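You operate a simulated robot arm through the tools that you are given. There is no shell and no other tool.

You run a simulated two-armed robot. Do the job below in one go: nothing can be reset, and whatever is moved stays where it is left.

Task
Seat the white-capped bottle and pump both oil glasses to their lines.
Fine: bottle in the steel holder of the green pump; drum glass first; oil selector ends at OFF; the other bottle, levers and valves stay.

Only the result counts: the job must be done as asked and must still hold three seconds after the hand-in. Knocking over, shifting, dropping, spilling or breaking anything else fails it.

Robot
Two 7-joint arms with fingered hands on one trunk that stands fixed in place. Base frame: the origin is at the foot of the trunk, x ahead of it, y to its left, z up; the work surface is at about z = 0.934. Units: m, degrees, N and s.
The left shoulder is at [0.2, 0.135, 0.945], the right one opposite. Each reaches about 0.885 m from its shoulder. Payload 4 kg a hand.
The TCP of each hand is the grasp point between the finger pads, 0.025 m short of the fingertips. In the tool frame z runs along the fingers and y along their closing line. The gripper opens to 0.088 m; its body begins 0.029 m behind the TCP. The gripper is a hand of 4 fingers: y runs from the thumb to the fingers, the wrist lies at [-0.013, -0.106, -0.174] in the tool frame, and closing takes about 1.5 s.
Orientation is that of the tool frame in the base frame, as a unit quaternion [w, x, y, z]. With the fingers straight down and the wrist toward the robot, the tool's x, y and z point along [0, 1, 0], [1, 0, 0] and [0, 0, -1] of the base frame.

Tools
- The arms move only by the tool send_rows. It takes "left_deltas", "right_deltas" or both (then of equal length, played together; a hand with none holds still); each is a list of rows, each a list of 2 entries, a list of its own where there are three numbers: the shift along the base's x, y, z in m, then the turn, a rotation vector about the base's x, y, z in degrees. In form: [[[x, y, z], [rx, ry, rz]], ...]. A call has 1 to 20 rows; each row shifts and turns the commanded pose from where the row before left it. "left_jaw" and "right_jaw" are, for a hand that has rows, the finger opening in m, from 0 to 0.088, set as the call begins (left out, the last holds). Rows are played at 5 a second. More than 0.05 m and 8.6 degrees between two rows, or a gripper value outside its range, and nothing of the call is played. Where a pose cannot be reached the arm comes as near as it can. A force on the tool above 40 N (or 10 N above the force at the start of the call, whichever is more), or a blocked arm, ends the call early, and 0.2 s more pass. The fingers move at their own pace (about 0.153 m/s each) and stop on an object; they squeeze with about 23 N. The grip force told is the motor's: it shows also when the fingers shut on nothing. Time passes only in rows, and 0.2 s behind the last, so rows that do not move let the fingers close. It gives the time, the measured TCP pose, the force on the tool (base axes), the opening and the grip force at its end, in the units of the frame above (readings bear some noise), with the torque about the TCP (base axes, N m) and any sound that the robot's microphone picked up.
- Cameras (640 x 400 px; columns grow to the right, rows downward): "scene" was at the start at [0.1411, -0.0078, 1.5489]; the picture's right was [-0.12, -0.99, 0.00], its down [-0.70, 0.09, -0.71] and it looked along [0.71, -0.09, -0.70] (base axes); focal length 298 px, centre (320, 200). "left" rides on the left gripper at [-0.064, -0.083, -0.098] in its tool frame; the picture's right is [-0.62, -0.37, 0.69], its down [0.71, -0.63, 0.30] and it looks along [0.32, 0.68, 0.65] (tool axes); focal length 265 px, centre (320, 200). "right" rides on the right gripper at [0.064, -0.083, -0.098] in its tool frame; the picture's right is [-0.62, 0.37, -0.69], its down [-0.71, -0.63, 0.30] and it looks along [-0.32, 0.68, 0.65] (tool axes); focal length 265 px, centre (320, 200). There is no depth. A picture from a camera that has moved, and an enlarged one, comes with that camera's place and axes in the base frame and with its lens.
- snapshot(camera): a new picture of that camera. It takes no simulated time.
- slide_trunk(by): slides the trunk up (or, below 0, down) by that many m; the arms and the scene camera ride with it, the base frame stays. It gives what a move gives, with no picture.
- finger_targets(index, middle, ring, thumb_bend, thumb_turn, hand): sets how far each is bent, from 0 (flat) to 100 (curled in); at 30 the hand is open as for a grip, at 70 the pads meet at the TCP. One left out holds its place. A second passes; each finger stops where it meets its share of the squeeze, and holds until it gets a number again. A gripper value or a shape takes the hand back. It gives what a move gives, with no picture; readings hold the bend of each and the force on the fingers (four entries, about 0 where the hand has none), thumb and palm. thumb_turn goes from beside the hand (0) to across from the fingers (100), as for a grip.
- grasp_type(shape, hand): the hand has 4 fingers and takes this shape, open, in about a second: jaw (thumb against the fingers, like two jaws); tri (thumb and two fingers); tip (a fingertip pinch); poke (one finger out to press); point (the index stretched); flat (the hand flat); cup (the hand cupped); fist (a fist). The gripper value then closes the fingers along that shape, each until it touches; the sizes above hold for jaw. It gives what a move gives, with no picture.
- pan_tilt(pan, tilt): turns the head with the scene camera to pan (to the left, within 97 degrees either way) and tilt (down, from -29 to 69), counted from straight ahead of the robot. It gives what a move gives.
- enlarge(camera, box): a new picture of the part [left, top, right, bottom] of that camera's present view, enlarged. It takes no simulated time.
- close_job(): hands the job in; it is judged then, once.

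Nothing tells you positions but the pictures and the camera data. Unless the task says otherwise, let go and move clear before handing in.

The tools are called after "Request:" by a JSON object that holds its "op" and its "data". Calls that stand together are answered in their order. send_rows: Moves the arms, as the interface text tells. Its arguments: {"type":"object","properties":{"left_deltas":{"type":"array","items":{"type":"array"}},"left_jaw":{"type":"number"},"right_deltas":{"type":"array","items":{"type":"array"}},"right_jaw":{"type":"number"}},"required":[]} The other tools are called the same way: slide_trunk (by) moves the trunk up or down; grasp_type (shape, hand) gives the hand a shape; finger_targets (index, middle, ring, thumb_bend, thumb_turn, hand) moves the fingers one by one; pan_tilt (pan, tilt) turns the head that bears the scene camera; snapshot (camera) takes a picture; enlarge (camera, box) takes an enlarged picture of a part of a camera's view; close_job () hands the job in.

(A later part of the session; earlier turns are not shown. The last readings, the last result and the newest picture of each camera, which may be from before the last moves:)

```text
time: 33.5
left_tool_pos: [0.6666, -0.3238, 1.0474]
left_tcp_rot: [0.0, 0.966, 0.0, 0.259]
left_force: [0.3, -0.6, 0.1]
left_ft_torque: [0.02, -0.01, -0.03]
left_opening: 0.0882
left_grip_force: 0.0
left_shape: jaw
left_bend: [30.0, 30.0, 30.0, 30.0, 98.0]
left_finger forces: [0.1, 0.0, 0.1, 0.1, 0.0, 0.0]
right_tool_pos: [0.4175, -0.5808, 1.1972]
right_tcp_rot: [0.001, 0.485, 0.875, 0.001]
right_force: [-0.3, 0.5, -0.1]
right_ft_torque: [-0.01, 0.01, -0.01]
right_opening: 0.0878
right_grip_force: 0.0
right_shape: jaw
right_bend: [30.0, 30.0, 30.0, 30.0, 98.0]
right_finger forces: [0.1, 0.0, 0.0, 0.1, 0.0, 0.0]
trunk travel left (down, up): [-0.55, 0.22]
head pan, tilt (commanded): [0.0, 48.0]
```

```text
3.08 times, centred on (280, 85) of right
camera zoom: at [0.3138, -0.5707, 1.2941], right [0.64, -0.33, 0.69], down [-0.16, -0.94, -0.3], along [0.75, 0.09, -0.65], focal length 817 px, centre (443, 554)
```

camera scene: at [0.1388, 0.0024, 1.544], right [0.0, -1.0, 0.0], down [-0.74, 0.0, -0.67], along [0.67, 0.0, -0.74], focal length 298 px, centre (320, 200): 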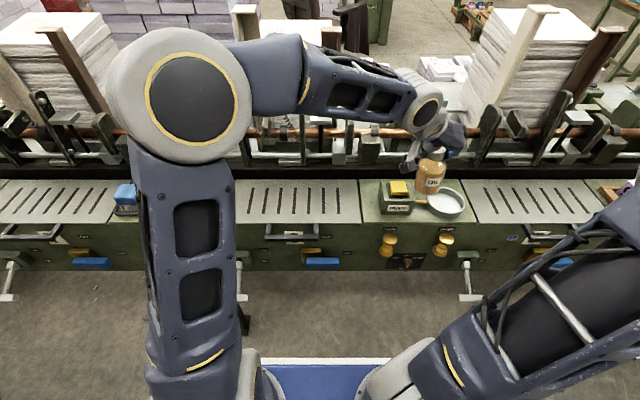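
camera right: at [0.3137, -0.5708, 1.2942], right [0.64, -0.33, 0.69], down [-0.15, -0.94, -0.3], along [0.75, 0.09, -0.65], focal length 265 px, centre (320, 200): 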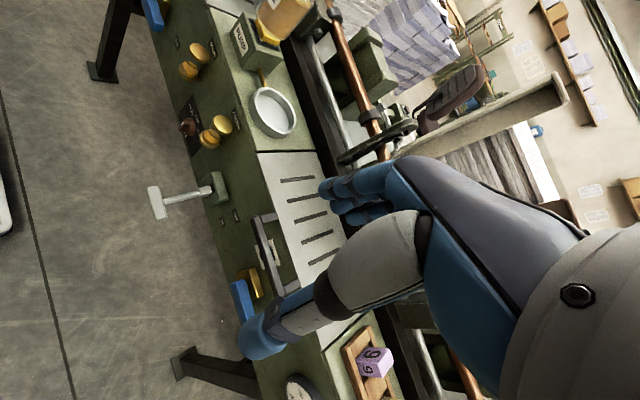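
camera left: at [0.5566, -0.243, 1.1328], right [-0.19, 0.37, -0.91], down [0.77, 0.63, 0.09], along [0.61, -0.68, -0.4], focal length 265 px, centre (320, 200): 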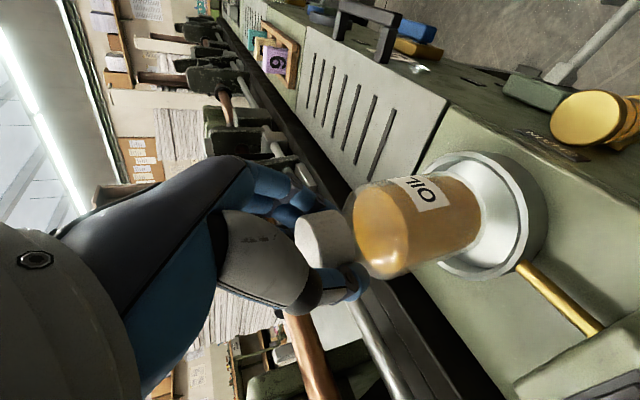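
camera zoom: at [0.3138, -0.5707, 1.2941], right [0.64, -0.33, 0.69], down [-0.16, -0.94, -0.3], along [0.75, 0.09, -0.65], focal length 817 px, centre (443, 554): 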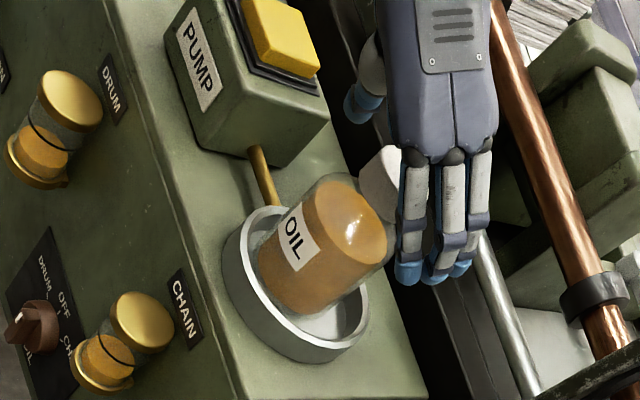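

The bottle stands freely in the steel holder. I withdraw the left hand back along its finger direction, then to the left side.

Request:
{"op": "send_rows", "data": {"left_deltas": [[[-0.005, 0, 0.0087], [0, 0, 0]], [[-0.01, 0, 0.0173], [0, 0, 0]], [[-0.015, 0, 0.026], [0, 0, 0]], [[-0.015, 0, 0.026], [0, 0, 0]], [[-0.015, 0, 0.026], [0, 0, 0]], [[-0.015, 0, 0.026], [0, 0, 0]], [[0, 0, 0], [0, 0, 0]]]}}

Request:
{"op": "enlarge", "data": {"camera": "scene", "box": [370, 130, 498, 220]}}

Request:
{"op": "enlarge", "data": {"camera": "right", "box": [220, 20, 340, 150]}}

```text
time: 35.1
left_tool_pos: [0.5894, -0.323, 1.1779]
left_tcp_rot: [-0.001, 0.966, 0.0, 0.259]
left_force: [-0.1, -0.4, -0.2]
left_ft_torque: [0.02, -0.01, -0.02]
left_opening: 0.0878
left_grip_force: 0.1
left_shape: jaw
left_bend: [30.0, 30.0, 30.0, 30.0, 98.0]
left_finger forces: [0.1, 0.0, 0.0, 0.0, 0.0, 0.0]
right_tool_pos: [0.4178, -0.58, 1.1963]
right_tcp_rot: [0.0, 0.484, 0.875, 0.0]
right_force: [1.0, 0.0, -0.5]
right_ft_torque: [-0.01, 0.02, 0.01]
right_opening: 0.0875
right_grip_force: 0.1
right_shape: jaw
right_bend: [30.0, 30.0, 30.0, 30.0, 98.0]
right_finger forces: [0.1, 0.0, 0.0, 0.0, 0.0, 0.0]
trunk travel left (down, up): [-0.55, 0.22]
head pan, tilt (commanded): [0.0, 48.0]
```

```text
4.44 times, centred on (434, 175) of scene
camera zoom: at [0.1389, 0.0023, 1.544], right [0.0, -1.0, 0.0], down [-0.74, 0.0, -0.67], along [0.67, 0.0, -0.74], focal length 1326 px, centre (-187, 311)
```

zoom: 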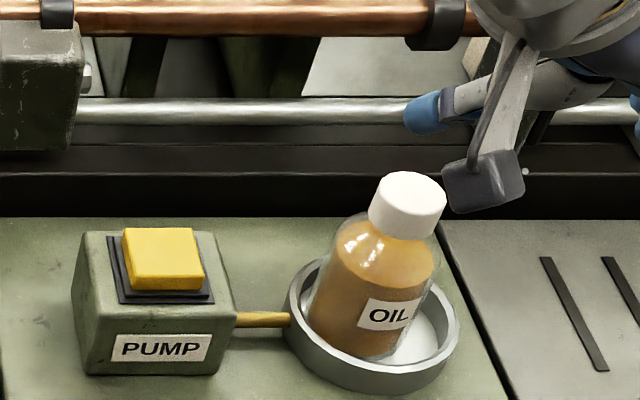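

```text
3.08 times, centred on (280, 85) of right
camera zoom: at [0.3139, -0.5707, 1.2941], right [0.64, -0.33, 0.69], down [-0.16, -0.94, -0.3], along [0.75, 0.09, -0.65], focal length 817 px, centre (443, 554)
```

zoom: 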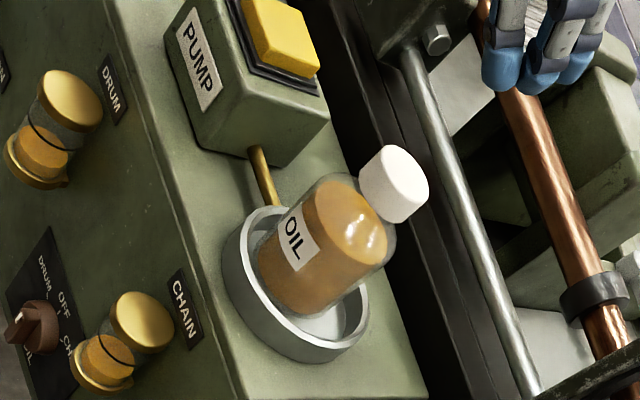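

The bottle is upright and seated inside the ring. I move the left hand away to a waiting place left of the pump, straighten it and close its fingers for pressing the button, and look at the selector.

Request:
{"op": "send_rows", "data": {"left_deltas": [[[0.0, 0.03, 0.003], [0, 0, 0]], [[0.0, 0.04, 0.003], [0, 0, 0]], [[0.0, 0.045, 0.003], [0, 0, 0]], [[0.0, 0.045, 0.003], [0, 0, 0]], [[0.0, 0.045, 0.003], [0, 7.5, 0]], [[0.0, 0.04, 0.003], [0, 7.5, 0]], [[0.0, 0.03, 0.002], [0, 7.5, 0]], [[0, 0, 0], [0, 7.5, 0]], [[0, 0, 0], [0, 0, 0]]], "left_jaw": 0.0}}

Request:
{"op": "pan_tilt", "data": {"pan": -15, "tilt": 52}}

Request:
{"op": "snapshot", "data": {"camera": "scene"}}

Request:
{"op": "snapshot", "data": {"camera": "left"}}

Request:
{"op": "snapshot", "data": {"camera": "right"}}

```text
time: 37.1
left_tool_pos: [0.5914, -0.0478, 1.1958]
left_tcp_rot: [0.0, 1.0, 0.001, -0.001]
left_force: [-0.5, -0.3, -0.3]
left_ft_torque: [0.03, 0.03, -0.05]
left_opening: 0.0
left_grip_force: 23.6
left_shape: jaw
left_bend: [70.0, 70.0, 70.0, 37.0, 100.0]
left_finger forces: [0.0, 0.0, 0.0, 0.0, 0.1, 0.0]
right_tool_pos: [0.4174, -0.5792, 1.1964]
right_tcp_rot: [0.001, 0.484, 0.875, 0.0]
right_force: [-0.2, 0.3, -0.5]
right_ft_torque: [0.0, -0.03, 0.02]
right_opening: 0.0875
right_grip_force: 0.0
right_shape: jaw
right_bend: [30.0, 30.0, 30.0, 30.0, 98.0]
right_finger forces: [0.0, 0.1, 0.1, 0.0, 0.1, 0.0]
trunk travel left (down, up): [-0.55, 0.22]
head pan, tilt (commanded): [0.0, 48.0]
```

```text
time: 37.9
left_tool_pos: [0.593, -0.0476, 1.1951]
left_tcp_rot: [0.0, 1.0, -0.001, -0.001]
left_force: [0.3, 0.2, -0.2]
left_ft_torque: [0.01, 0.02, 0.01]
left_opening: 0.0001
left_grip_force: 22.9
left_shape: jaw
left_bend: [70.0, 70.0, 70.0, 37.0, 100.0]
left_finger forces: [0.1, 0.0, 0.0, 0.0, 0.0, 0.0]
right_tool_pos: [0.4168, -0.581, 1.1964]
right_tcp_rot: [0.0, 0.485, 0.875, 0.001]
right_force: [0.1, 0.8, 0.0]
right_ft_torque: [-0.03, -0.02, 0.0]
right_opening: 0.0876
right_grip_force: 0.0
right_shape: jaw
right_bend: [30.0, 30.0, 30.0, 30.0, 98.0]
right_finger forces: [0.0, 0.0, 0.1, 0.0, 0.0, 0.0]
trunk travel left (down, up): [-0.55, 0.22]
head pan, tilt (commanded): [-15.0, 52.0]
```

```text
taken
camera scene: at [0.1326, -0.017, 1.5386], right [-0.26, -0.97, 0.0], down [-0.76, 0.2, -0.62], along [0.59, -0.16, -0.79], focal length 298 px, centre (320, 200)
```

scene: 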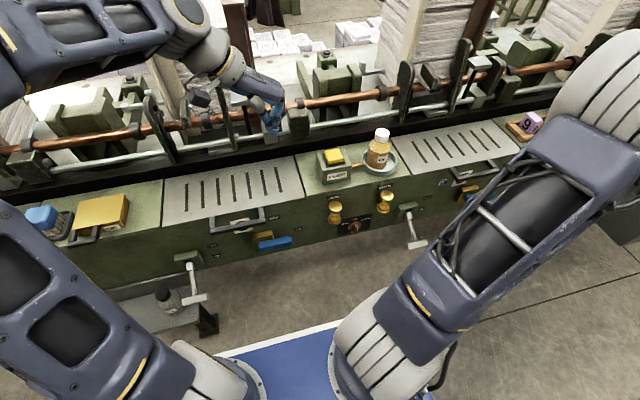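

```text
taken
camera left: at [0.528, 0.0355, 1.2938], right [-0.62, 0.37, -0.69], down [0.71, 0.63, -0.3], along [0.32, -0.68, -0.65], focal length 265 px, centre (320, 200)
```

left: 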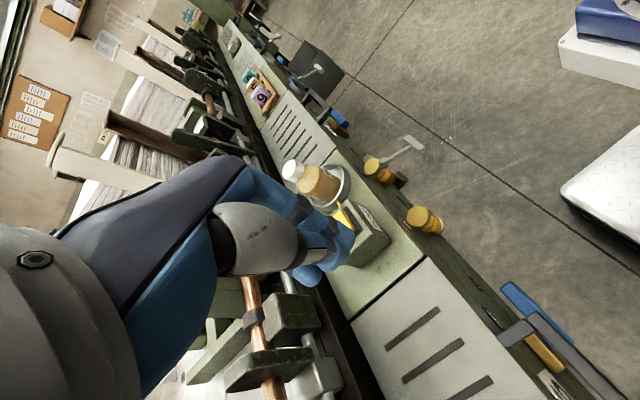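

```text
taken
camera right: at [0.3138, -0.5707, 1.2942], right [0.64, -0.33, 0.69], down [-0.16, -0.94, -0.3], along [0.75, 0.09, -0.65], focal length 265 px, centre (320, 200)
```

right: 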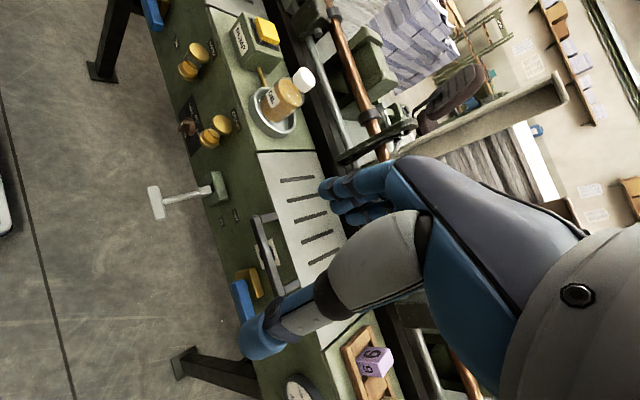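

The left hand waits clear of the pump. I zoom on the selector knob from the head and right wrist cameras to locate it.

Request:
{"op": "enlarge", "data": {"camera": "scene", "box": [324, 195, 404, 245]}}

Request:
{"op": "enlarge", "data": {"camera": "right", "box": [165, 30, 261, 150]}}

Request:
{"op": "enlarge", "data": {"camera": "left", "box": [350, 140, 462, 250]}}

```text
8.00 times, centred on (364, 220) of scene
camera zoom: at [0.1326, -0.017, 1.5386], right [-0.26, -0.97, 0.0], down [-0.76, 0.2, -0.62], along [0.59, -0.16, -0.79], focal length 2387 px, centre (-32, 40)
```

zoom: 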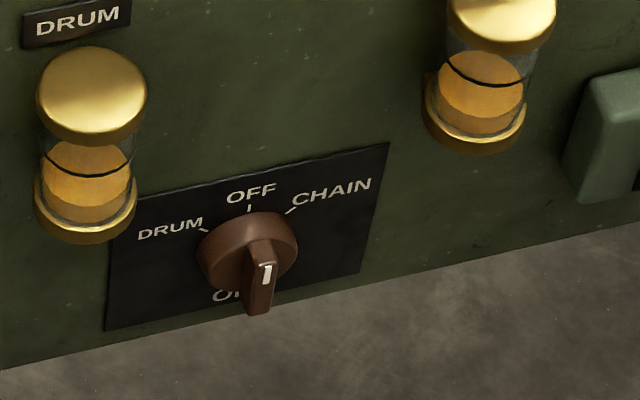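

```text
3.33 times, centred on (213, 90) of right
camera zoom: at [0.3138, -0.5707, 1.2942], right [0.64, -0.33, 0.69], down [-0.16, -0.94, -0.3], along [0.75, 0.09, -0.65], focal length 885 px, centre (677, 567)
```

zoom: 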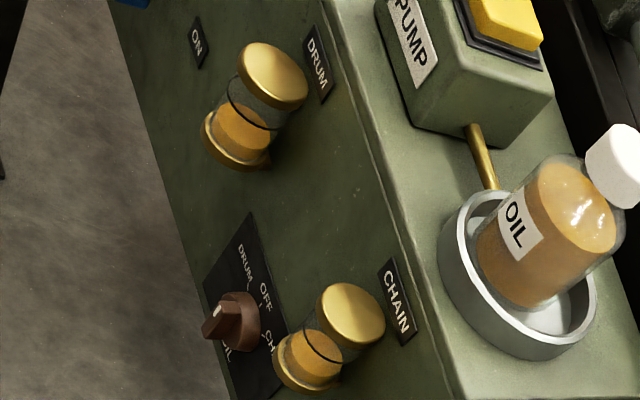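

```text
3.64 times, centred on (406, 195) of left
camera zoom: at [0.528, 0.0355, 1.2938], right [-0.62, 0.37, -0.69], down [0.71, 0.63, -0.3], along [0.32, -0.68, -0.65], focal length 965 px, centre (7, 218)
```

zoom: 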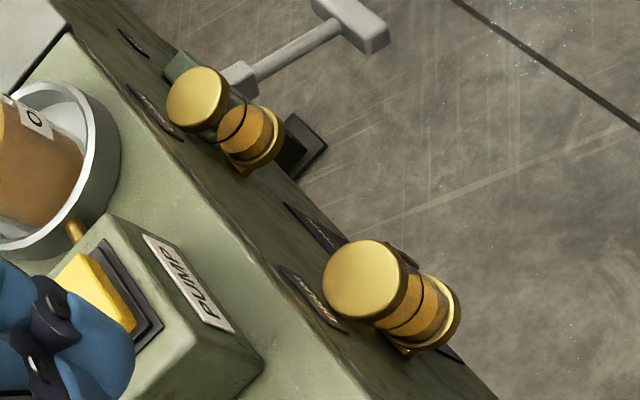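

From the zooms the selector knob is centred at about y=-0.256, z=0.746 with its bar's front at x≈0.582, and the ticks are about ±45° apart. I bring the right hand round, turning it in stages toward a forward-pointing pinch.

Request:
{"op": "send_rows", "data": {"right_deltas": [[[0.0003, 0.0225, -0.022], [0, 0, 7.25]], [[0.0003, 0.0225, -0.022], [0, 0, 7.25]], [[0.0003, 0.0225, -0.022], [0, 0, 7.25]], [[0.0003, 0.0225, -0.022], [0, 0, 7.25]], [[0.0003, 0.0225, -0.022], [0, 0, 7.25]], [[0.0003, 0.0225, -0.022], [0, 0, 7.25]], [[0.0003, 0.0225, -0.022], [0, 0, 7.25]], [[0.0003, 0.0225, -0.022], [0, 0, 7.25]], [[0, 0, 0], [0, 0, 0]]]}}

Request:
{"op": "snapshot", "data": {"camera": "scene"}}

Request:
{"op": "snapshot", "data": {"camera": "right"}}

```text
time: 39.9
left_tool_pos: [0.5933, -0.048, 1.1956]
left_tcp_rot: [0.0, 1.0, 0.001, 0.0]
left_force: [-0.5, 0.4, -0.1]
left_ft_torque: [-0.01, -0.01, 0.0]
left_opening: 0.0
left_grip_force: 22.8
left_shape: jaw
left_bend: [70.0, 70.0, 70.0, 37.0, 100.0]
left_finger forces: [0.0, 0.1, 0.0, 0.0, 0.0, 0.1]
right_tool_pos: [0.4174, -0.3993, 1.02]
right_tcp_rot: [0.0, 0.0, 1.0, 0.0]
right_force: [0.2, -0.5, -1.0]
right_ft_torque: [-0.01, 0.01, 0.0]
right_opening: 0.0877
right_grip_force: 0.0
right_shape: jaw
right_bend: [30.0, 30.0, 30.0, 30.0, 98.0]
right_finger forces: [0.0, 0.0, 0.0, 0.1, 0.1, 0.0]
trunk travel left (down, up): [-0.55, 0.22]
head pan, tilt (commanded): [-15.0, 52.0]
```

```text
taken
camera scene: at [0.1325, -0.0171, 1.5386], right [-0.26, -0.97, 0.0], down [-0.76, 0.2, -0.62], along [0.59, -0.16, -0.79], focal length 298 px, centre (320, 200)
```

scene: 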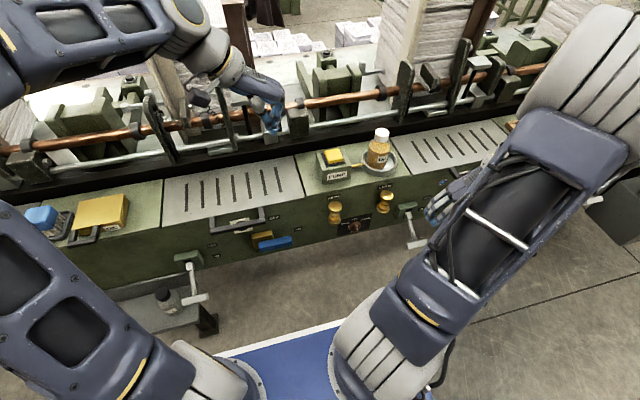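

```text
taken
camera right: at [0.3546, -0.4832, 1.1175], right [0.62, 0.37, 0.69], down [0.72, -0.63, -0.3], along [0.32, 0.68, -0.65], focal length 265 px, centre (320, 200)
```

right: 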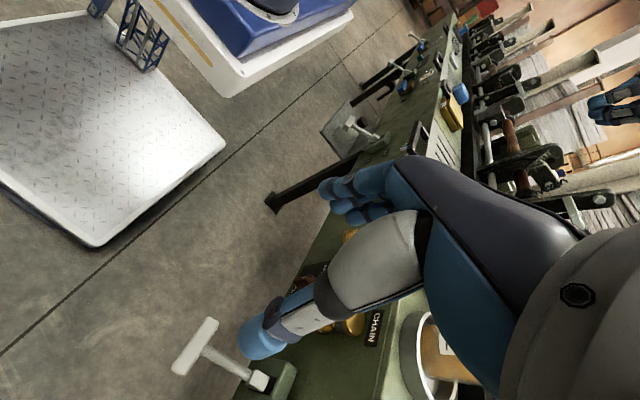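

The right hand is yawed; now I pitch it forward while moving it to in front of the selector, above the T-lever's height.

Request:
{"op": "send_rows", "data": {"right_deltas": [[[0.0044, 0.0114, -0.0133], [0, -7.5, 0]], [[0.0044, 0.0114, -0.0133], [0, -7.5, 0]], [[0.0044, 0.0114, -0.0133], [0, -7.5, 0]], [[0.0044, 0.0114, -0.0133], [0, -7.5, 0]], [[0.0044, 0.0114, -0.0133], [0, -7.5, 0]], [[0.0044, 0.0114, -0.0133], [0, -7.5, 0]], [[0.0044, 0.0114, -0.0133], [0, -7.5, 0]], [[0.0044, 0.0114, -0.0133], [0, -7.5, 0]], [[0.0044, 0.0114, -0.0133], [0, -7.5, 0]], [[0.0044, 0.0114, -0.0133], [0, -7.5, 0]], [[0.0044, 0.0114, -0.0133], [0, -7.5, 0]], [[0.0044, 0.0114, -0.0133], [0, -7.5, 0]], [[0, 0, 0], [0, 0, 0]]]}}

Request:
{"op": "snapshot", "data": {"camera": "scene"}}

Request:
{"op": "snapshot", "data": {"camera": "right"}}

```text
time: 42.7
left_tool_pos: [0.5915, -0.0477, 1.196]
left_tcp_rot: [0.0, 1.0, 0.0, 0.0]
left_force: [-0.6, 0.2, 0.2]
left_ft_torque: [-0.01, 0.01, -0.04]
left_opening: 0.0
left_grip_force: 22.9
left_shape: jaw
left_bend: [70.0, 70.0, 70.0, 37.0, 100.0]
left_finger forces: [0.0, 0.1, 0.1, 0.0, 0.0, 0.1]
right_tool_pos: [0.5439, -0.2408, 0.8824]
right_tcp_rot: [0.704, -0.001, 0.71, -0.002]
right_force: [-0.1, 0.3, 0.4]
right_ft_torque: [0.01, -0.02, -0.02]
right_opening: 0.0876
right_grip_force: 0.1
right_shape: jaw
right_bend: [30.0, 30.0, 30.0, 30.0, 98.0]
right_finger forces: [0.0, 0.0, 0.1, 0.0, 0.1, 0.0]
right hand out of reach, approached as far as the arm can: row 8, 9, 10, 11, 12
trunk travel left (down, up): [-0.55, 0.22]
head pan, tilt (commanded): [-15.0, 52.0]
```

```text
taken
camera scene: at [0.1326, -0.0171, 1.5386], right [-0.26, -0.97, 0.0], down [-0.76, 0.2, -0.62], along [0.59, -0.16, -0.79], focal length 298 px, centre (320, 200)
```

scene: 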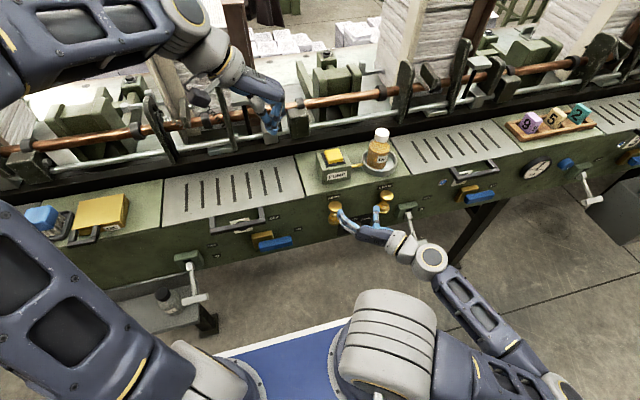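

```text
taken
camera right: at [0.4458, -0.3256, 0.8193], right [-0.69, 0.37, 0.62], down [0.31, -0.63, 0.71], along [0.66, 0.68, 0.31], focal length 265 px, centre (320, 200)
```

right: 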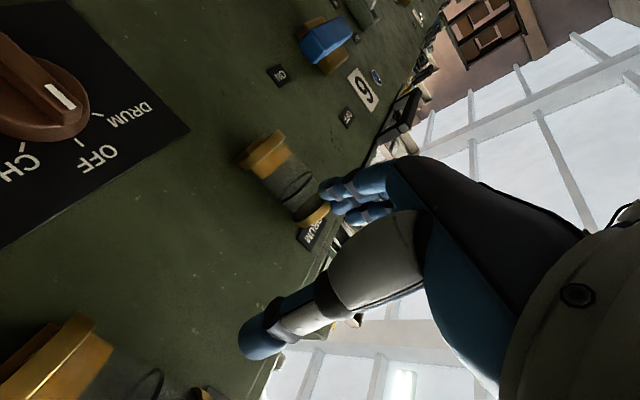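

The arm could not fold as near as I asked, so the hand stopped forward at (0.544, -0.241, 0.882), between the glasses without contact. I step down a little to see how the commanded pose responds, then back it out.

Request:
{"op": "send_rows", "data": {"right_deltas": [[[-0.005, 0, -0.01], [0, 0, 0]]]}}

Request:
{"op": "enlarge", "data": {"camera": "scene", "box": [310, 150, 450, 270]}}

```text
time: 43.1
left_tool_pos: [0.5929, -0.0487, 1.1963]
left_tcp_rot: [0.0, 1.0, 0.0, -0.001]
left_force: [0.0, 0.1, 0.3]
left_ft_torque: [0.01, 0.03, 0.0]
left_opening: 0.0
left_grip_force: 23.4
left_shape: jaw
left_bend: [70.0, 70.0, 70.0, 37.0, 100.0]
left_finger forces: [0.1, 0.0, 0.0, 0.0, 0.0, 0.0]
right_tool_pos: [0.543, -0.2378, 0.885]
right_tcp_rot: [0.705, -0.001, 0.709, -0.001]
right_force: [-0.2, 0.0, -0.3]
right_ft_torque: [0.03, 0.02, 0.03]
right_opening: 0.0876
right_grip_force: 0.2
right_shape: jaw
right_bend: [30.0, 30.0, 30.0, 30.0, 98.0]
right_finger forces: [0.0, 0.0, 0.0, 0.1, 0.0, 0.1]
right hand out of reach, approached as far as the arm can: row 1
trunk travel left (down, up): [-0.55, 0.22]
head pan, tilt (commanded): [-15.0, 52.0]
```

```text
3.33 times, centred on (380, 210) of scene
camera zoom: at [0.1326, -0.017, 1.5386], right [-0.26, -0.97, 0.0], down [-0.76, 0.2, -0.62], along [0.59, -0.16, -0.79], focal length 995 px, centre (120, 167)
```

zoom: 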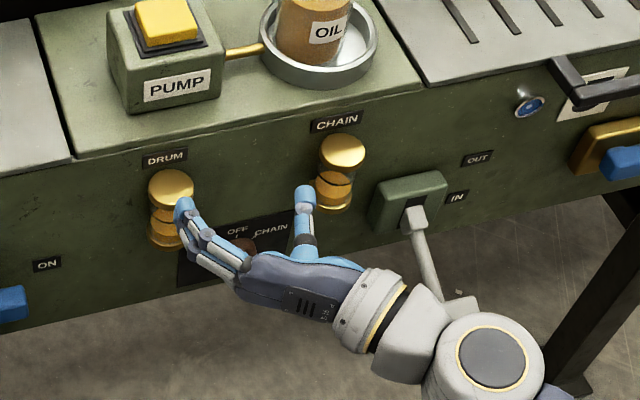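

The fingers hover right beside the glasses, so I back out with a small downward-and-back move that is safe however the command is tracked.

Request:
{"op": "send_rows", "data": {"right_deltas": [[[-0.004, 0, -0.024], [0, 0, 0]], [[-0.004, 0, -0.024], [0, 0, 0]], [[0, 0, 0], [0, 0, 0]]]}}

Request:
{"op": "enlarge", "data": {"camera": "scene", "box": [310, 150, 450, 270]}}

```text
time: 43.9
left_tool_pos: [0.5924, -0.0475, 1.1963]
left_tcp_rot: [0.0, 1.0, 0.001, 0.0]
left_force: [0.1, -0.1, 0.3]
left_ft_torque: [0.03, -0.02, -0.03]
left_opening: 0.0
left_grip_force: 23.2
left_shape: jaw
left_bend: [70.0, 70.0, 70.0, 37.0, 100.0]
left_finger forces: [0.1, 0.1, 0.1, 0.0, 0.0, 0.1]
right_tool_pos: [0.5399, -0.2285, 0.8778]
right_tcp_rot: [0.703, -0.002, 0.711, -0.003]
right_force: [0.9, 0.1, 0.0]
right_ft_torque: [0.0, 0.01, -0.03]
right_opening: 0.0878
right_grip_force: 0.1
right_shape: jaw
right_bend: [30.0, 30.0, 30.0, 30.0, 98.0]
right_finger forces: [0.0, 0.0, 0.1, 0.0, 0.0, 0.0]
right hand out of reach, approached as far as the arm can: row 1, 2
trunk travel left (down, up): [-0.55, 0.22]
head pan, tilt (commanded): [-15.0, 52.0]
```

```text
3.33 times, centred on (380, 210) of scene
camera zoom: at [0.1326, -0.0171, 1.5386], right [-0.26, -0.97, 0.0], down [-0.76, 0.2, -0.62], along [0.59, -0.16, -0.79], focal length 995 px, centre (120, 167)
```

zoom: 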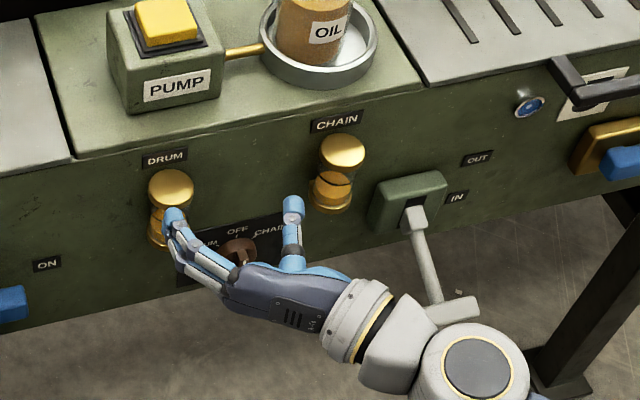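

The hand is still held forward near the drum glass by the arm's folding limit, with no contact force. I look from the wrist cameras to judge the clearances before retracting.

Request:
{"op": "snapshot", "data": {"camera": "right"}}

Request:
{"op": "enlarge", "data": {"camera": "left", "box": [330, 120, 530, 290]}}

Request:
{"op": "snapshot", "data": {"camera": "scene"}}

```text
taken
camera right: at [0.4421, -0.313, 0.8142], right [-0.68, 0.37, 0.63], down [0.31, -0.63, 0.71], along [0.66, 0.68, 0.31], focal length 265 px, centre (320, 200)
```

right: 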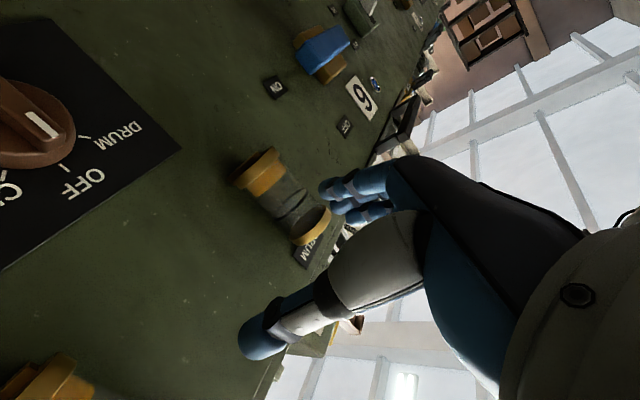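

```text
2.35 times, centred on (430, 205) of left
camera zoom: at [0.528, 0.0355, 1.2938], right [-0.62, 0.37, -0.69], down [0.71, 0.63, -0.3], along [0.32, -0.68, -0.65], focal length 624 px, centre (61, 188)
```

zoom: 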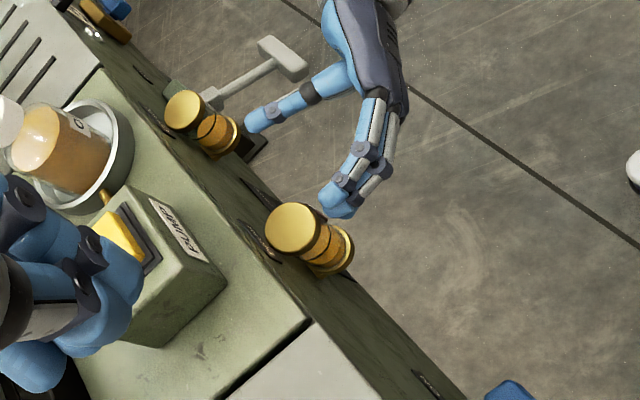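

```text
taken
camera scene: at [0.1326, -0.0171, 1.5386], right [-0.26, -0.97, 0.0], down [-0.76, 0.2, -0.62], along [0.59, -0.16, -0.79], focal length 298 px, centre (320, 200)
```

scene: 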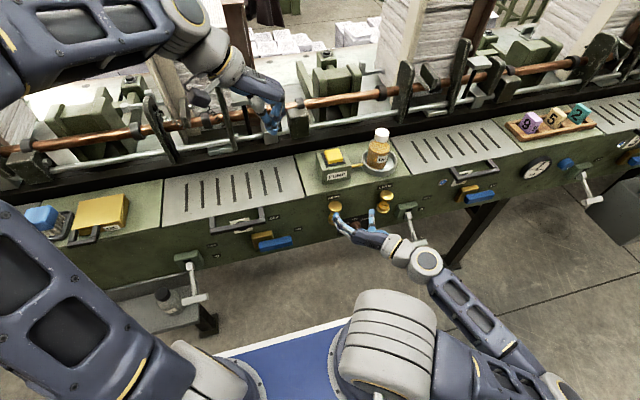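

The left camera shows the fingers just in front of the drum glass, not touching. Moving the hand right and back relieves the arm's folding limit, so I do that in small steps.

Request:
{"op": "send_rows", "data": {"right_deltas": [[[-0.02, -0.02, 0], [0, 0, 0]], [[-0.02, -0.02, 0], [0, 0, 0]], [[0, 0, 0], [0, 0, 0]]]}}

Request:
{"op": "enlarge", "data": {"camera": "left", "box": [330, 120, 530, 290]}}

```text
time: 44.7
left_tool_pos: [0.5923, -0.0481, 1.1958]
left_tcp_rot: [0.0, 1.0, 0.0, 0.0]
left_force: [0.3, -0.2, -0.3]
left_ft_torque: [0.01, -0.02, -0.03]
left_opening: 0.0
left_grip_force: 22.6
left_shape: jaw
left_bend: [70.0, 70.0, 70.0, 37.0, 100.0]
left_finger forces: [0.1, 0.1, 0.1, 0.0, 0.1, 0.0]
right_tool_pos: [0.5454, -0.2442, 0.887]
right_tcp_rot: [0.706, 0.0, 0.709, -0.002]
right_force: [0.1, 0.2, 0.1]
right_ft_torque: [-0.03, -0.01, -0.02]
right_opening: 0.0878
right_grip_force: 0.1
right_shape: jaw
right_bend: [30.0, 30.0, 30.0, 30.0, 98.0]
right_finger forces: [0.0, 0.0, 0.0, 0.0, 0.0, 0.0]
right hand out of reach, approached as far as the arm can: row 1, 2
trunk travel left (down, up): [-0.55, 0.22]
head pan, tilt (commanded): [-15.0, 52.0]
```

```text
2.35 times, centred on (430, 205) of left
camera zoom: at [0.528, 0.0356, 1.2938], right [-0.62, 0.37, -0.69], down [0.71, 0.63, -0.3], along [0.32, -0.68, -0.65], focal length 624 px, centre (61, 188)
```

zoom: 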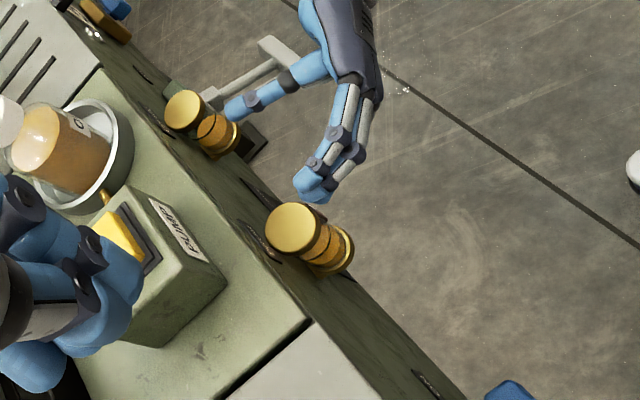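

The hand shifted right of the drum glass. I now unwind the pitch gradually, which should bring the arm back to where it can move freely.

Request:
{"op": "send_rows", "data": {"right_deltas": [[[0, -0.002, 0.02], [0, 7.5, 0]], [[0, -0.002, 0.02], [0, 7.5, 0]]]}}

Request:
{"op": "enlarge", "data": {"camera": "left", "box": [330, 120, 530, 290]}}

```text
time: 45.3
left_tool_pos: [0.5931, -0.0463, 1.1961]
left_tcp_rot: [0.0, 1.0, 0.0, 0.0]
left_force: [-0.1, 1.2, -0.7]
left_ft_torque: [-0.03, 0.0, 0.04]
left_opening: 0.0
left_grip_force: 23.5
left_shape: jaw
left_bend: [70.0, 70.0, 70.0, 37.0, 100.0]
left_finger forces: [0.0, 0.0, 0.0, 0.1, 0.0, 0.1]
right_tool_pos: [0.5448, -0.2474, 0.9243]
right_tcp_rot: [0.608, 0.001, 0.794, 0.0]
right_force: [0.4, 0.3, 0.5]
right_ft_torque: [0.01, 0.02, 0.01]
right_opening: 0.0877
right_grip_force: 0.0
right_shape: jaw
right_bend: [30.0, 30.0, 30.0, 30.0, 98.0]
right_finger forces: [0.1, 0.0, 0.1, 0.0, 0.1, 0.0]
trunk travel left (down, up): [-0.55, 0.22]
head pan, tilt (commanded): [-15.0, 52.0]
```

```text
2.35 times, centred on (430, 205) of left
camera zoom: at [0.528, 0.0355, 1.2937], right [-0.62, 0.37, -0.69], down [0.71, 0.63, -0.3], along [0.32, -0.68, -0.65], focal length 624 px, centre (61, 188)
```

zoom: 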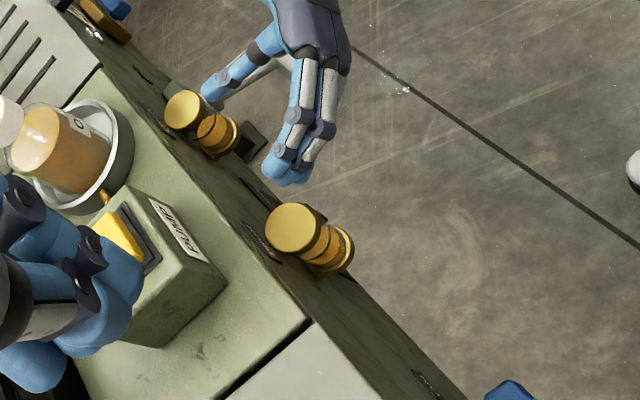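

The arm tracks again (commands restart from the reached pose). I back the hand away from the glasses with a gentler pitch.

Request:
{"op": "send_rows", "data": {"right_deltas": [[[-0.02, -0.002, 0.01], [0, 7.5, 0]], [[-0.025, -0.005, 0.01], [0, 7.5, 0]], [[-0.025, -0.005, 0], [0, 5, 0]], [[-0.02, -0.005, 0], [0, 0, 0]], [[0, 0, 0], [0, 0, 0]]]}}

Request:
{"op": "snapshot", "data": {"camera": "scene"}}

Request:
{"op": "snapshot", "data": {"camera": "right"}}

```text
time: 46.5
left_tool_pos: [0.5924, -0.0476, 1.1946]
left_tcp_rot: [0.001, 1.0, 0.0, 0.0]
left_force: [-0.2, 0.8, -0.3]
left_ft_torque: [0.0, 0.0, 0.01]
left_opening: 0.0
left_grip_force: 22.9
left_shape: jaw
left_bend: [70.0, 70.0, 70.0, 37.0, 100.0]
left_finger forces: [0.0, 0.0, 0.1, 0.1, 0.1, 0.0]
right_tool_pos: [0.4579, -0.2636, 0.9442]
right_tcp_rot: [0.462, -0.002, 0.887, 0.004]
right_force: [-0.8, 1.1, -0.2]
right_ft_torque: [0.01, 0.0, 0.01]
right_opening: 0.0876
right_grip_force: 0.0
right_shape: jaw
right_bend: [30.0, 30.0, 30.0, 30.0, 98.0]
right_finger forces: [0.1, 0.0, 0.0, 0.0, 0.0, 0.0]
right hand out of reach, approached as far as the arm can: row 4
trunk travel left (down, up): [-0.55, 0.22]
head pan, tilt (commanded): [-15.0, 52.0]
```

```text
taken
camera scene: at [0.1326, -0.0171, 1.5386], right [-0.26, -0.97, 0.0], down [-0.76, 0.2, -0.62], along [0.59, -0.16, -0.79], focal length 298 px, centre (320, 200)
```

scene: 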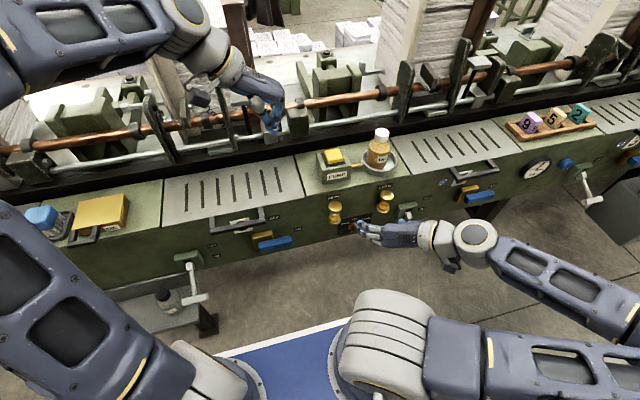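

```text
taken
camera right: at [0.3416, -0.3488, 0.9473], right [-0.21, 0.36, 0.91], down [0.66, -0.63, 0.41], along [0.72, 0.69, -0.11], focal length 265 px, centre (320, 200)
```

right: 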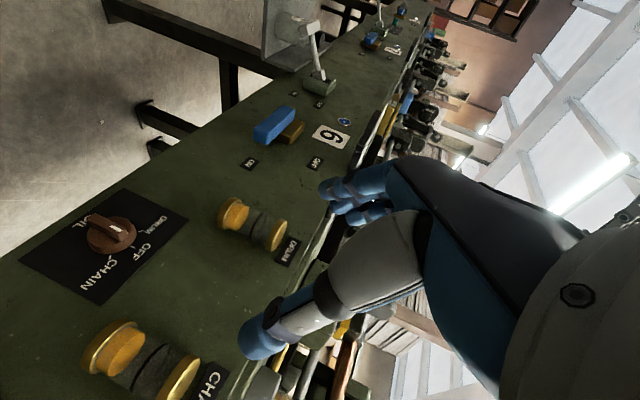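

The folding limit comes from the shoulder being so close to the low selector. Raising the trunk gives the arm more room, and both hands are in free space, so I raise it.

Request:
{"op": "slide_trunk", "data": {"by": 0.18}}

Request:
{"op": "snapshot", "data": {"camera": "scene"}}

```text
time: 48.5
left_tool_pos: [0.5932, -0.047, 1.3747]
left_tcp_rot: [0.001, 1.0, 0.0, 0.0]
left_force: [0.8, -0.6, 0.7]
left_ft_torque: [-0.01, 0.02, -0.02]
left_opening: 0.0
left_grip_force: 22.8
left_shape: jaw
left_bend: [70.0, 70.0, 70.0, 37.0, 100.0]
left_finger forces: [0.0, 0.0, 0.1, 0.0, 0.1, 0.0]
right_tool_pos: [0.4578, -0.2645, 1.1252]
right_tcp_rot: [0.462, -0.004, 0.887, 0.004]
right_force: [0.5, -0.4, -0.5]
right_ft_torque: [0.02, 0.0, 0.02]
right_opening: 0.0876
right_grip_force: 0.0
right_shape: jaw
right_bend: [30.0, 30.0, 30.0, 30.0, 98.0]
right_finger forces: [0.0, 0.0, 0.0, 0.0, 0.0, 0.0]
trunk travel left (down, up): [-0.73, 0.04]
head pan, tilt (commanded): [-15.0, 52.0]
```

```text
taken
camera scene: at [0.1326, -0.0171, 1.7185], right [-0.26, -0.97, 0.0], down [-0.76, 0.2, -0.62], along [0.59, -0.16, -0.79], focal length 298 px, centre (320, 200)
```

scene: 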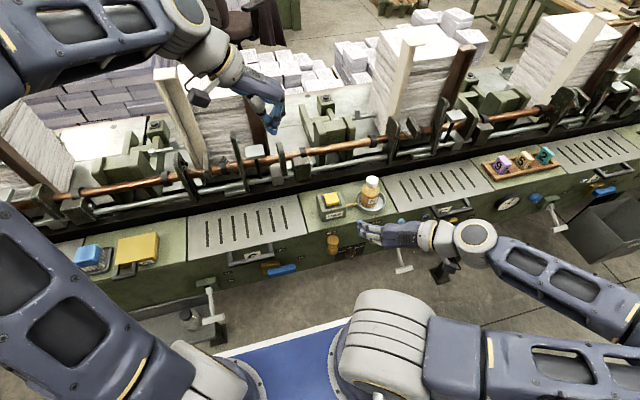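

With the trunk up, I lower the right hand in front of the selector (well back from the glasses) and check it.

Request:
{"op": "send_rows", "data": {"right_deltas": [[[0, 0, -0.03], [0, 0, 0]], [[0, 0, -0.045], [0, 0, 0]], [[0, 0, -0.045], [0, 0, 0]], [[0, 0, -0.045], [0, 0, 0]], [[0, 0, -0.045], [0, 0, 0]], [[0, 0, -0.045], [0, 0, 0]], [[0, 0, -0.045], [0, 0, 0]], [[0, 0, 0], [0, 0, 0]]]}}

Request:
{"op": "snapshot", "data": {"camera": "scene"}}

Request:
{"op": "snapshot", "data": {"camera": "right"}}

```text
time: 50.3
left_tool_pos: [0.5919, -0.0469, 1.376]
left_tcp_rot: [0.0, 1.0, 0.001, 0.0]
left_force: [0.5, -0.1, -0.5]
left_ft_torque: [0.0, -0.02, 0.0]
left_opening: 0.0002
left_grip_force: 22.7
left_shape: jaw
left_bend: [70.0, 70.0, 70.0, 37.0, 100.0]
left_finger forces: [0.0, 0.0, 0.0, 0.0, 0.0, 0.0]
right_tool_pos: [0.4569, -0.262, 0.8245]
right_tcp_rot: [0.462, -0.003, 0.887, 0.003]
right_force: [0.3, 0.2, -0.2]
right_ft_torque: [0.01, 0.01, -0.02]
right_opening: 0.0877
right_grip_force: 0.1
right_shape: jaw
right_bend: [30.0, 30.0, 30.0, 30.0, 98.0]
right_finger forces: [0.0, 0.1, 0.1, 0.1, 0.0, 0.0]
trunk travel left (down, up): [-0.73, 0.04]
head pan, tilt (commanded): [-15.0, 52.0]
```

```text
taken
camera scene: at [0.1326, -0.0171, 1.7186], right [-0.26, -0.97, 0.0], down [-0.76, 0.2, -0.62], along [0.59, -0.16, -0.79], focal length 298 px, centre (320, 200)
```

scene: 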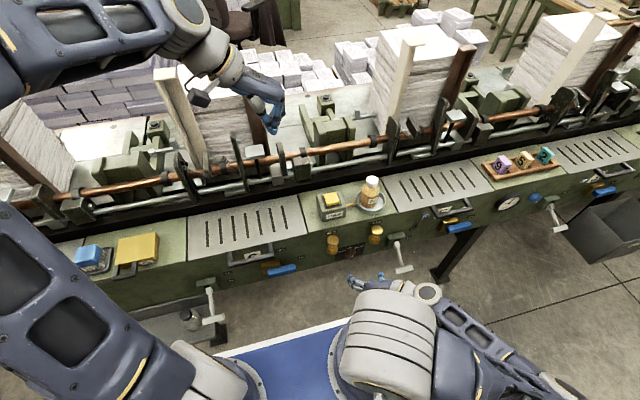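

```text
taken
camera right: at [0.3412, -0.3467, 0.8275], right [-0.22, 0.36, 0.91], down [0.66, -0.63, 0.41], along [0.72, 0.69, -0.11], focal length 265 px, centre (320, 200)
```

right: 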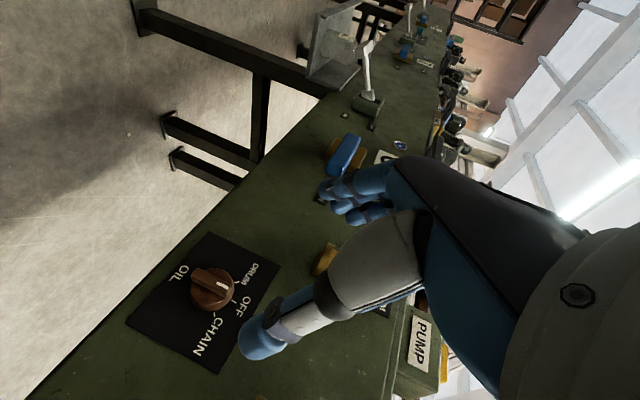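

The hand is now well placed with a clear view of the selector. I enlarge to pin down the knob's position.

Request:
{"op": "enlarge", "data": {"camera": "right", "box": [120, 220, 290, 380]}}

Request:
{"op": "enlarge", "data": {"camera": "scene", "box": [310, 215, 420, 295]}}

```text
2.50 times, centred on (205, 300) of right
camera zoom: at [0.3412, -0.3467, 0.8275], right [-0.22, 0.36, 0.91], down [0.66, -0.63, 0.41], along [0.72, 0.69, -0.11], focal length 664 px, centre (608, -50)
```

zoom: 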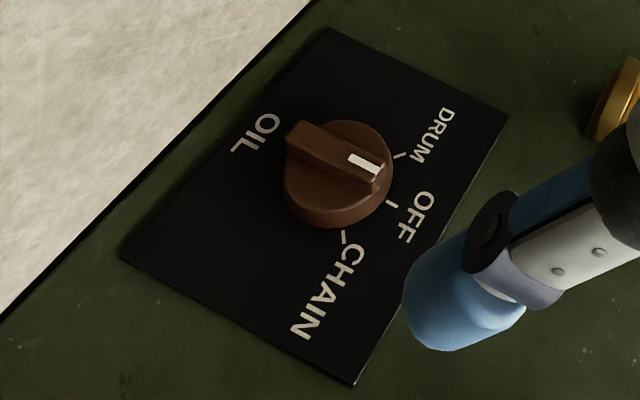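

```text
5.00 times, centred on (365, 255) of scene
camera zoom: at [0.1326, -0.0171, 1.7186], right [-0.26, -0.97, 0.0], down [-0.76, 0.2, -0.62], along [0.59, -0.16, -0.79], focal length 1492 px, centre (95, -75)
```

zoom: 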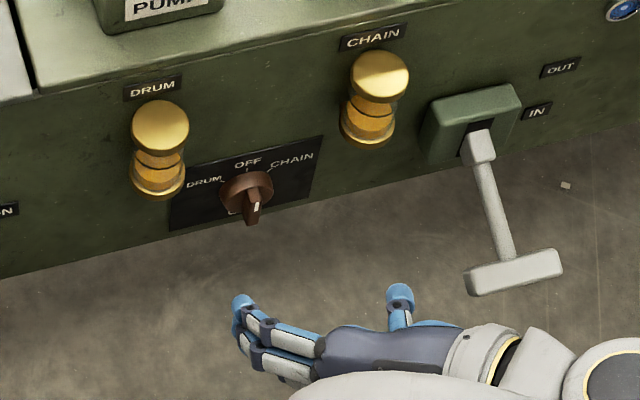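

The knob reads about y=-0.262, z=0.743 in the hand camera's frame. I level the hand to point straight at it, still well back.

Request:
{"op": "send_rows", "data": {"right_deltas": [[[0.004, 0, -0.016], [0, -7, 0]], [[0.004, 0, -0.016], [0, -7, 0]], [[0.004, 0, -0.016], [0, -7, 0]], [[0.004, 0, -0.016], [0, -7, 0]], [[0.004, 0, -0.016], [0, -7, -0.5]], [[0, 0, 0], [0, 0, 0]]]}}

Request:
{"op": "snapshot", "data": {"camera": "right"}}

Request:
{"op": "snapshot", "data": {"camera": "scene"}}

```text
time: 51.7
left_tool_pos: [0.5933, -0.0476, 1.3761]
left_tcp_rot: [0.0, 1.0, 0.0, 0.0]
left_force: [-0.2, 0.1, 0.6]
left_ft_torque: [0.01, -0.02, 0.01]
left_opening: 0.0001
left_grip_force: 23.9
left_shape: jaw
left_bend: [70.0, 70.0, 70.0, 37.0, 100.0]
left_finger forces: [0.1, 0.0, 0.0, 0.0, 0.0, 0.0]
right_tool_pos: [0.5293, -0.195, 1.0306]
right_tcp_rot: [0.693, -0.005, 0.721, -0.011]
right_force: [-0.1, -0.3, 0.0]
right_ft_torque: [-0.02, 0.01, 0.03]
right_opening: 0.0877
right_grip_force: 0.0
right_shape: jaw
right_bend: [30.0, 30.0, 30.0, 30.0, 98.0]
right_finger forces: [0.1, 0.0, 0.1, 0.0, 0.1, 0.1]
right hand out of reach, approached as far as the arm can: row 1, 2, 3, 4, 5
trunk travel left (down, up): [-0.73, 0.04]
head pan, tilt (commanded): [-15.0, 52.0]
```

```text
taken
camera right: at [0.428, -0.2796, 0.9713], right [-0.66, 0.39, 0.64], down [0.33, -0.62, 0.72], along [0.67, 0.69, 0.28], focal length 265 px, centre (320, 200)
```

right: 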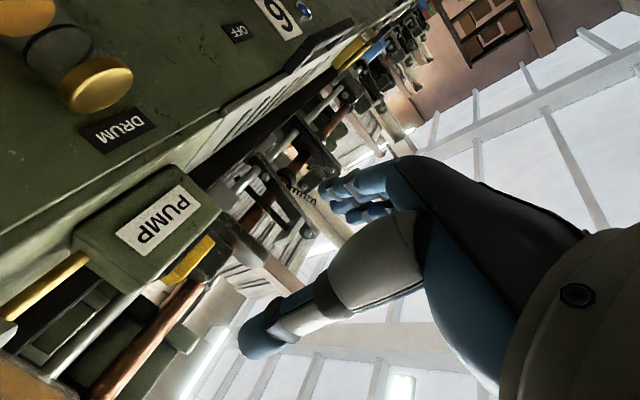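

```text
taken
camera scene: at [0.1326, -0.0171, 1.7186], right [-0.26, -0.97, 0.0], down [-0.76, 0.2, -0.62], along [0.59, -0.16, -0.79], focal length 298 px, centre (320, 200)
```

scene: 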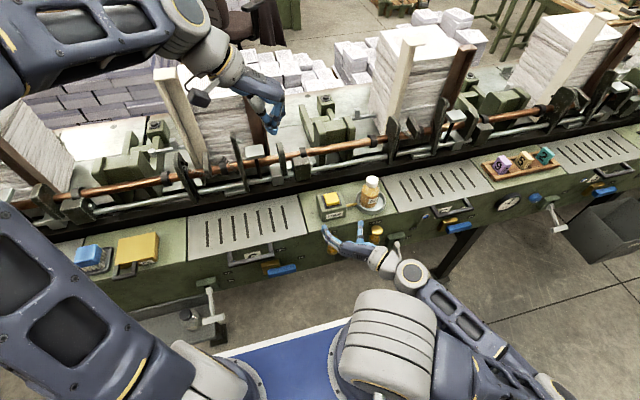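

Levelling the hand down there exceeds the wrist's range, so the arm drifted up to (0.53, -0.20, 1.03), touching nothing. I return to the comfortable 55° pitch and will instead turn the knob by pushing its bar with a fingertip.

Request:
{"op": "send_rows", "data": {"right_deltas": [[[-0.012, -0.012, 0.005], [0, 7, 0]], [[-0.014, -0.014, 0], [0, 7, 0]], [[-0.014, -0.014, 0], [0, 7, 0]], [[-0.014, -0.014, 0], [0, 7, 0]], [[-0.014, -0.013, 0], [0, 6, 1]], [[0, 0, 0], [0, 0, 0]]]}}

Request:
{"op": "grasp_type", "data": {"hand": "right", "shape": "poke"}}

Request:
{"op": "snapshot", "data": {"camera": "right"}}

Request:
{"op": "enlarge", "data": {"camera": "scene", "box": [310, 200, 470, 300]}}

```text
time: 53.1
left_tool_pos: [0.5929, -0.0469, 1.3747]
left_tcp_rot: [0.0, 1.0, 0.0, 0.0]
left_force: [0.1, 0.3, -1.0]
left_ft_torque: [-0.01, -0.04, 0.04]
left_opening: 0.0001
left_grip_force: 22.3
left_shape: jaw
left_bend: [70.0, 70.0, 70.0, 37.0, 100.0]
left_finger forces: [0.0, 0.1, 0.0, 0.0, 0.0, 0.0]
right_tool_pos: [0.4609, -0.2631, 1.0333]
right_tcp_rot: [0.468, -0.008, 0.884, 0.006]
right_force: [-0.3, -0.5, 0.6]
right_ft_torque: [0.02, 0.03, -0.01]
right_opening: 0.0876
right_grip_force: 0.0
right_shape: jaw
right_bend: [30.0, 30.0, 30.0, 30.0, 98.0]
right_finger forces: [0.0, 0.0, 0.0, 0.0, 0.1, 0.0]
trunk travel left (down, up): [-0.73, 0.04]
head pan, tilt (commanded): [-15.0, 52.0]
```

```text
time: 54.0
left_tool_pos: [0.5928, -0.0473, 1.375]
left_tcp_rot: [0.0, 1.0, 0.0, 0.0]
left_force: [-0.3, -0.1, -0.6]
left_ft_torque: [0.0, 0.0, 0.01]
left_opening: 0.0
left_grip_force: 23.4
left_shape: jaw
left_bend: [70.0, 70.0, 70.0, 37.0, 100.0]
left_finger forces: [0.0, 0.0, 0.1, 0.0, 0.1, 0.0]
right_tool_pos: [0.4618, -0.2623, 1.0333]
right_tcp_rot: [0.47, -0.009, 0.883, 0.005]
right_force: [0.0, 0.2, 0.2]
right_ft_torque: [-0.02, 0.0, -0.02]
right_opening: 0.0
right_grip_force: 0.1
right_shape: poke
right_bend: [70.0, 70.0, 99.0, 100.0, 100.0]
right_finger forces: [0.0, 0.0, 0.0, 0.1, 0.0, 0.0]
trunk travel left (down, up): [-0.73, 0.04]
head pan, tilt (commanded): [-15.0, 52.0]
```

```text
taken
camera right: at [0.3462, -0.3488, 1.0347], right [-0.23, 0.36, 0.9], down [0.66, -0.62, 0.42], along [0.71, 0.7, -0.1], focal length 265 px, centre (320, 200)
```

right: 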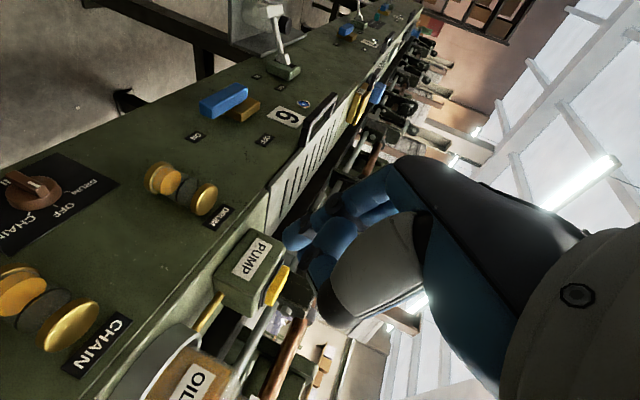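

```text
4.00 times, centred on (390, 250) of scene
camera zoom: at [0.1326, -0.0171, 1.7186], right [-0.26, -0.97, 0.0], down [-0.76, 0.2, -0.62], along [0.59, -0.16, -0.79], focal length 1194 px, centre (40, 0)
```

zoom: 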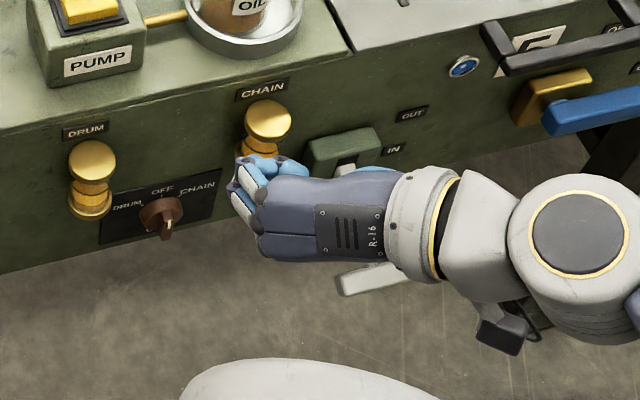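

The "poke" shape uses two bent fingertips; I try the "point" shape for a slimmer single fingertip and look at where its tip is.

Request:
{"op": "grasp_type", "data": {"hand": "right", "shape": "point"}}

Request:
{"op": "snapshot", "data": {"camera": "right"}}

Request:
{"op": "enlarge", "data": {"camera": "scene", "box": [310, 200, 470, 300]}}

```text
time: 54.9
left_tool_pos: [0.5927, -0.0477, 1.3765]
left_tcp_rot: [0.0, 1.0, 0.0, 0.001]
left_force: [-0.2, 0.2, -0.1]
left_ft_torque: [0.03, -0.01, 0.05]
left_opening: 0.0001
left_grip_force: 22.6
left_shape: jaw
left_bend: [70.0, 70.0, 70.0, 37.0, 100.0]
left_finger forces: [0.0, 0.0, 0.1, 0.1, 0.0, 0.1]
right_tool_pos: [0.4615, -0.2626, 1.0333]
right_tcp_rot: [0.47, -0.009, 0.883, 0.005]
right_force: [0.1, 0.4, 0.0]
right_ft_torque: [0.02, 0.02, -0.01]
right_opening: 0.0002
right_grip_force: 0.0
right_shape: point
right_bend: [20.0, 100.0, 100.0, 98.0, 88.0]
right_finger forces: [0.1, 0.0, 0.0, 0.1, 0.1, 0.0]
trunk travel left (down, up): [-0.73, 0.04]
head pan, tilt (commanded): [-15.0, 52.0]
```

```text
taken
camera right: at [0.3462, -0.3489, 1.0347], right [-0.23, 0.36, 0.9], down [0.66, -0.62, 0.42], along [0.71, 0.7, -0.1], focal length 265 px, centre (320, 200)
```

right: 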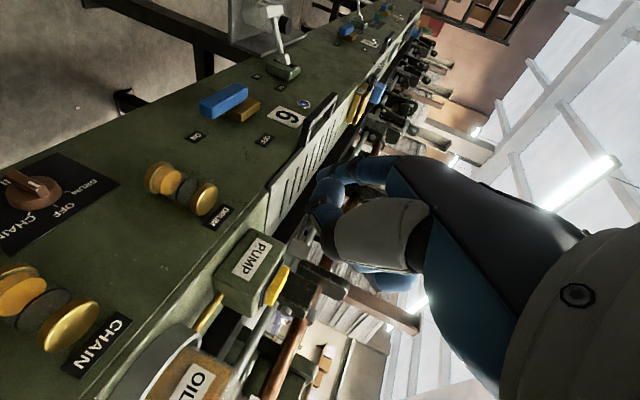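

```text
4.00 times, centred on (390, 250) of scene
camera zoom: at [0.1326, -0.0171, 1.7186], right [-0.26, -0.97, 0.0], down [-0.76, 0.2, -0.62], along [0.59, -0.16, -0.79], focal length 1194 px, centre (40, 0)
```

zoom: 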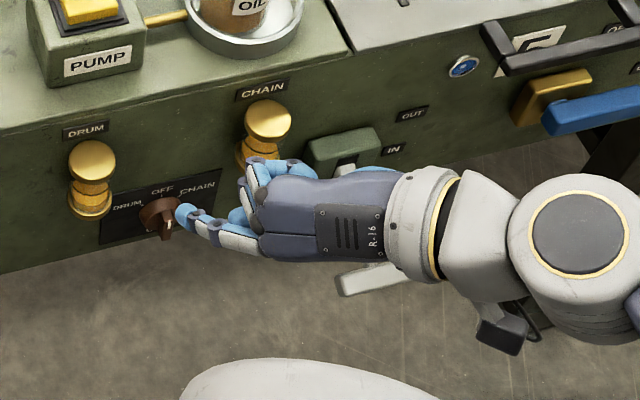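

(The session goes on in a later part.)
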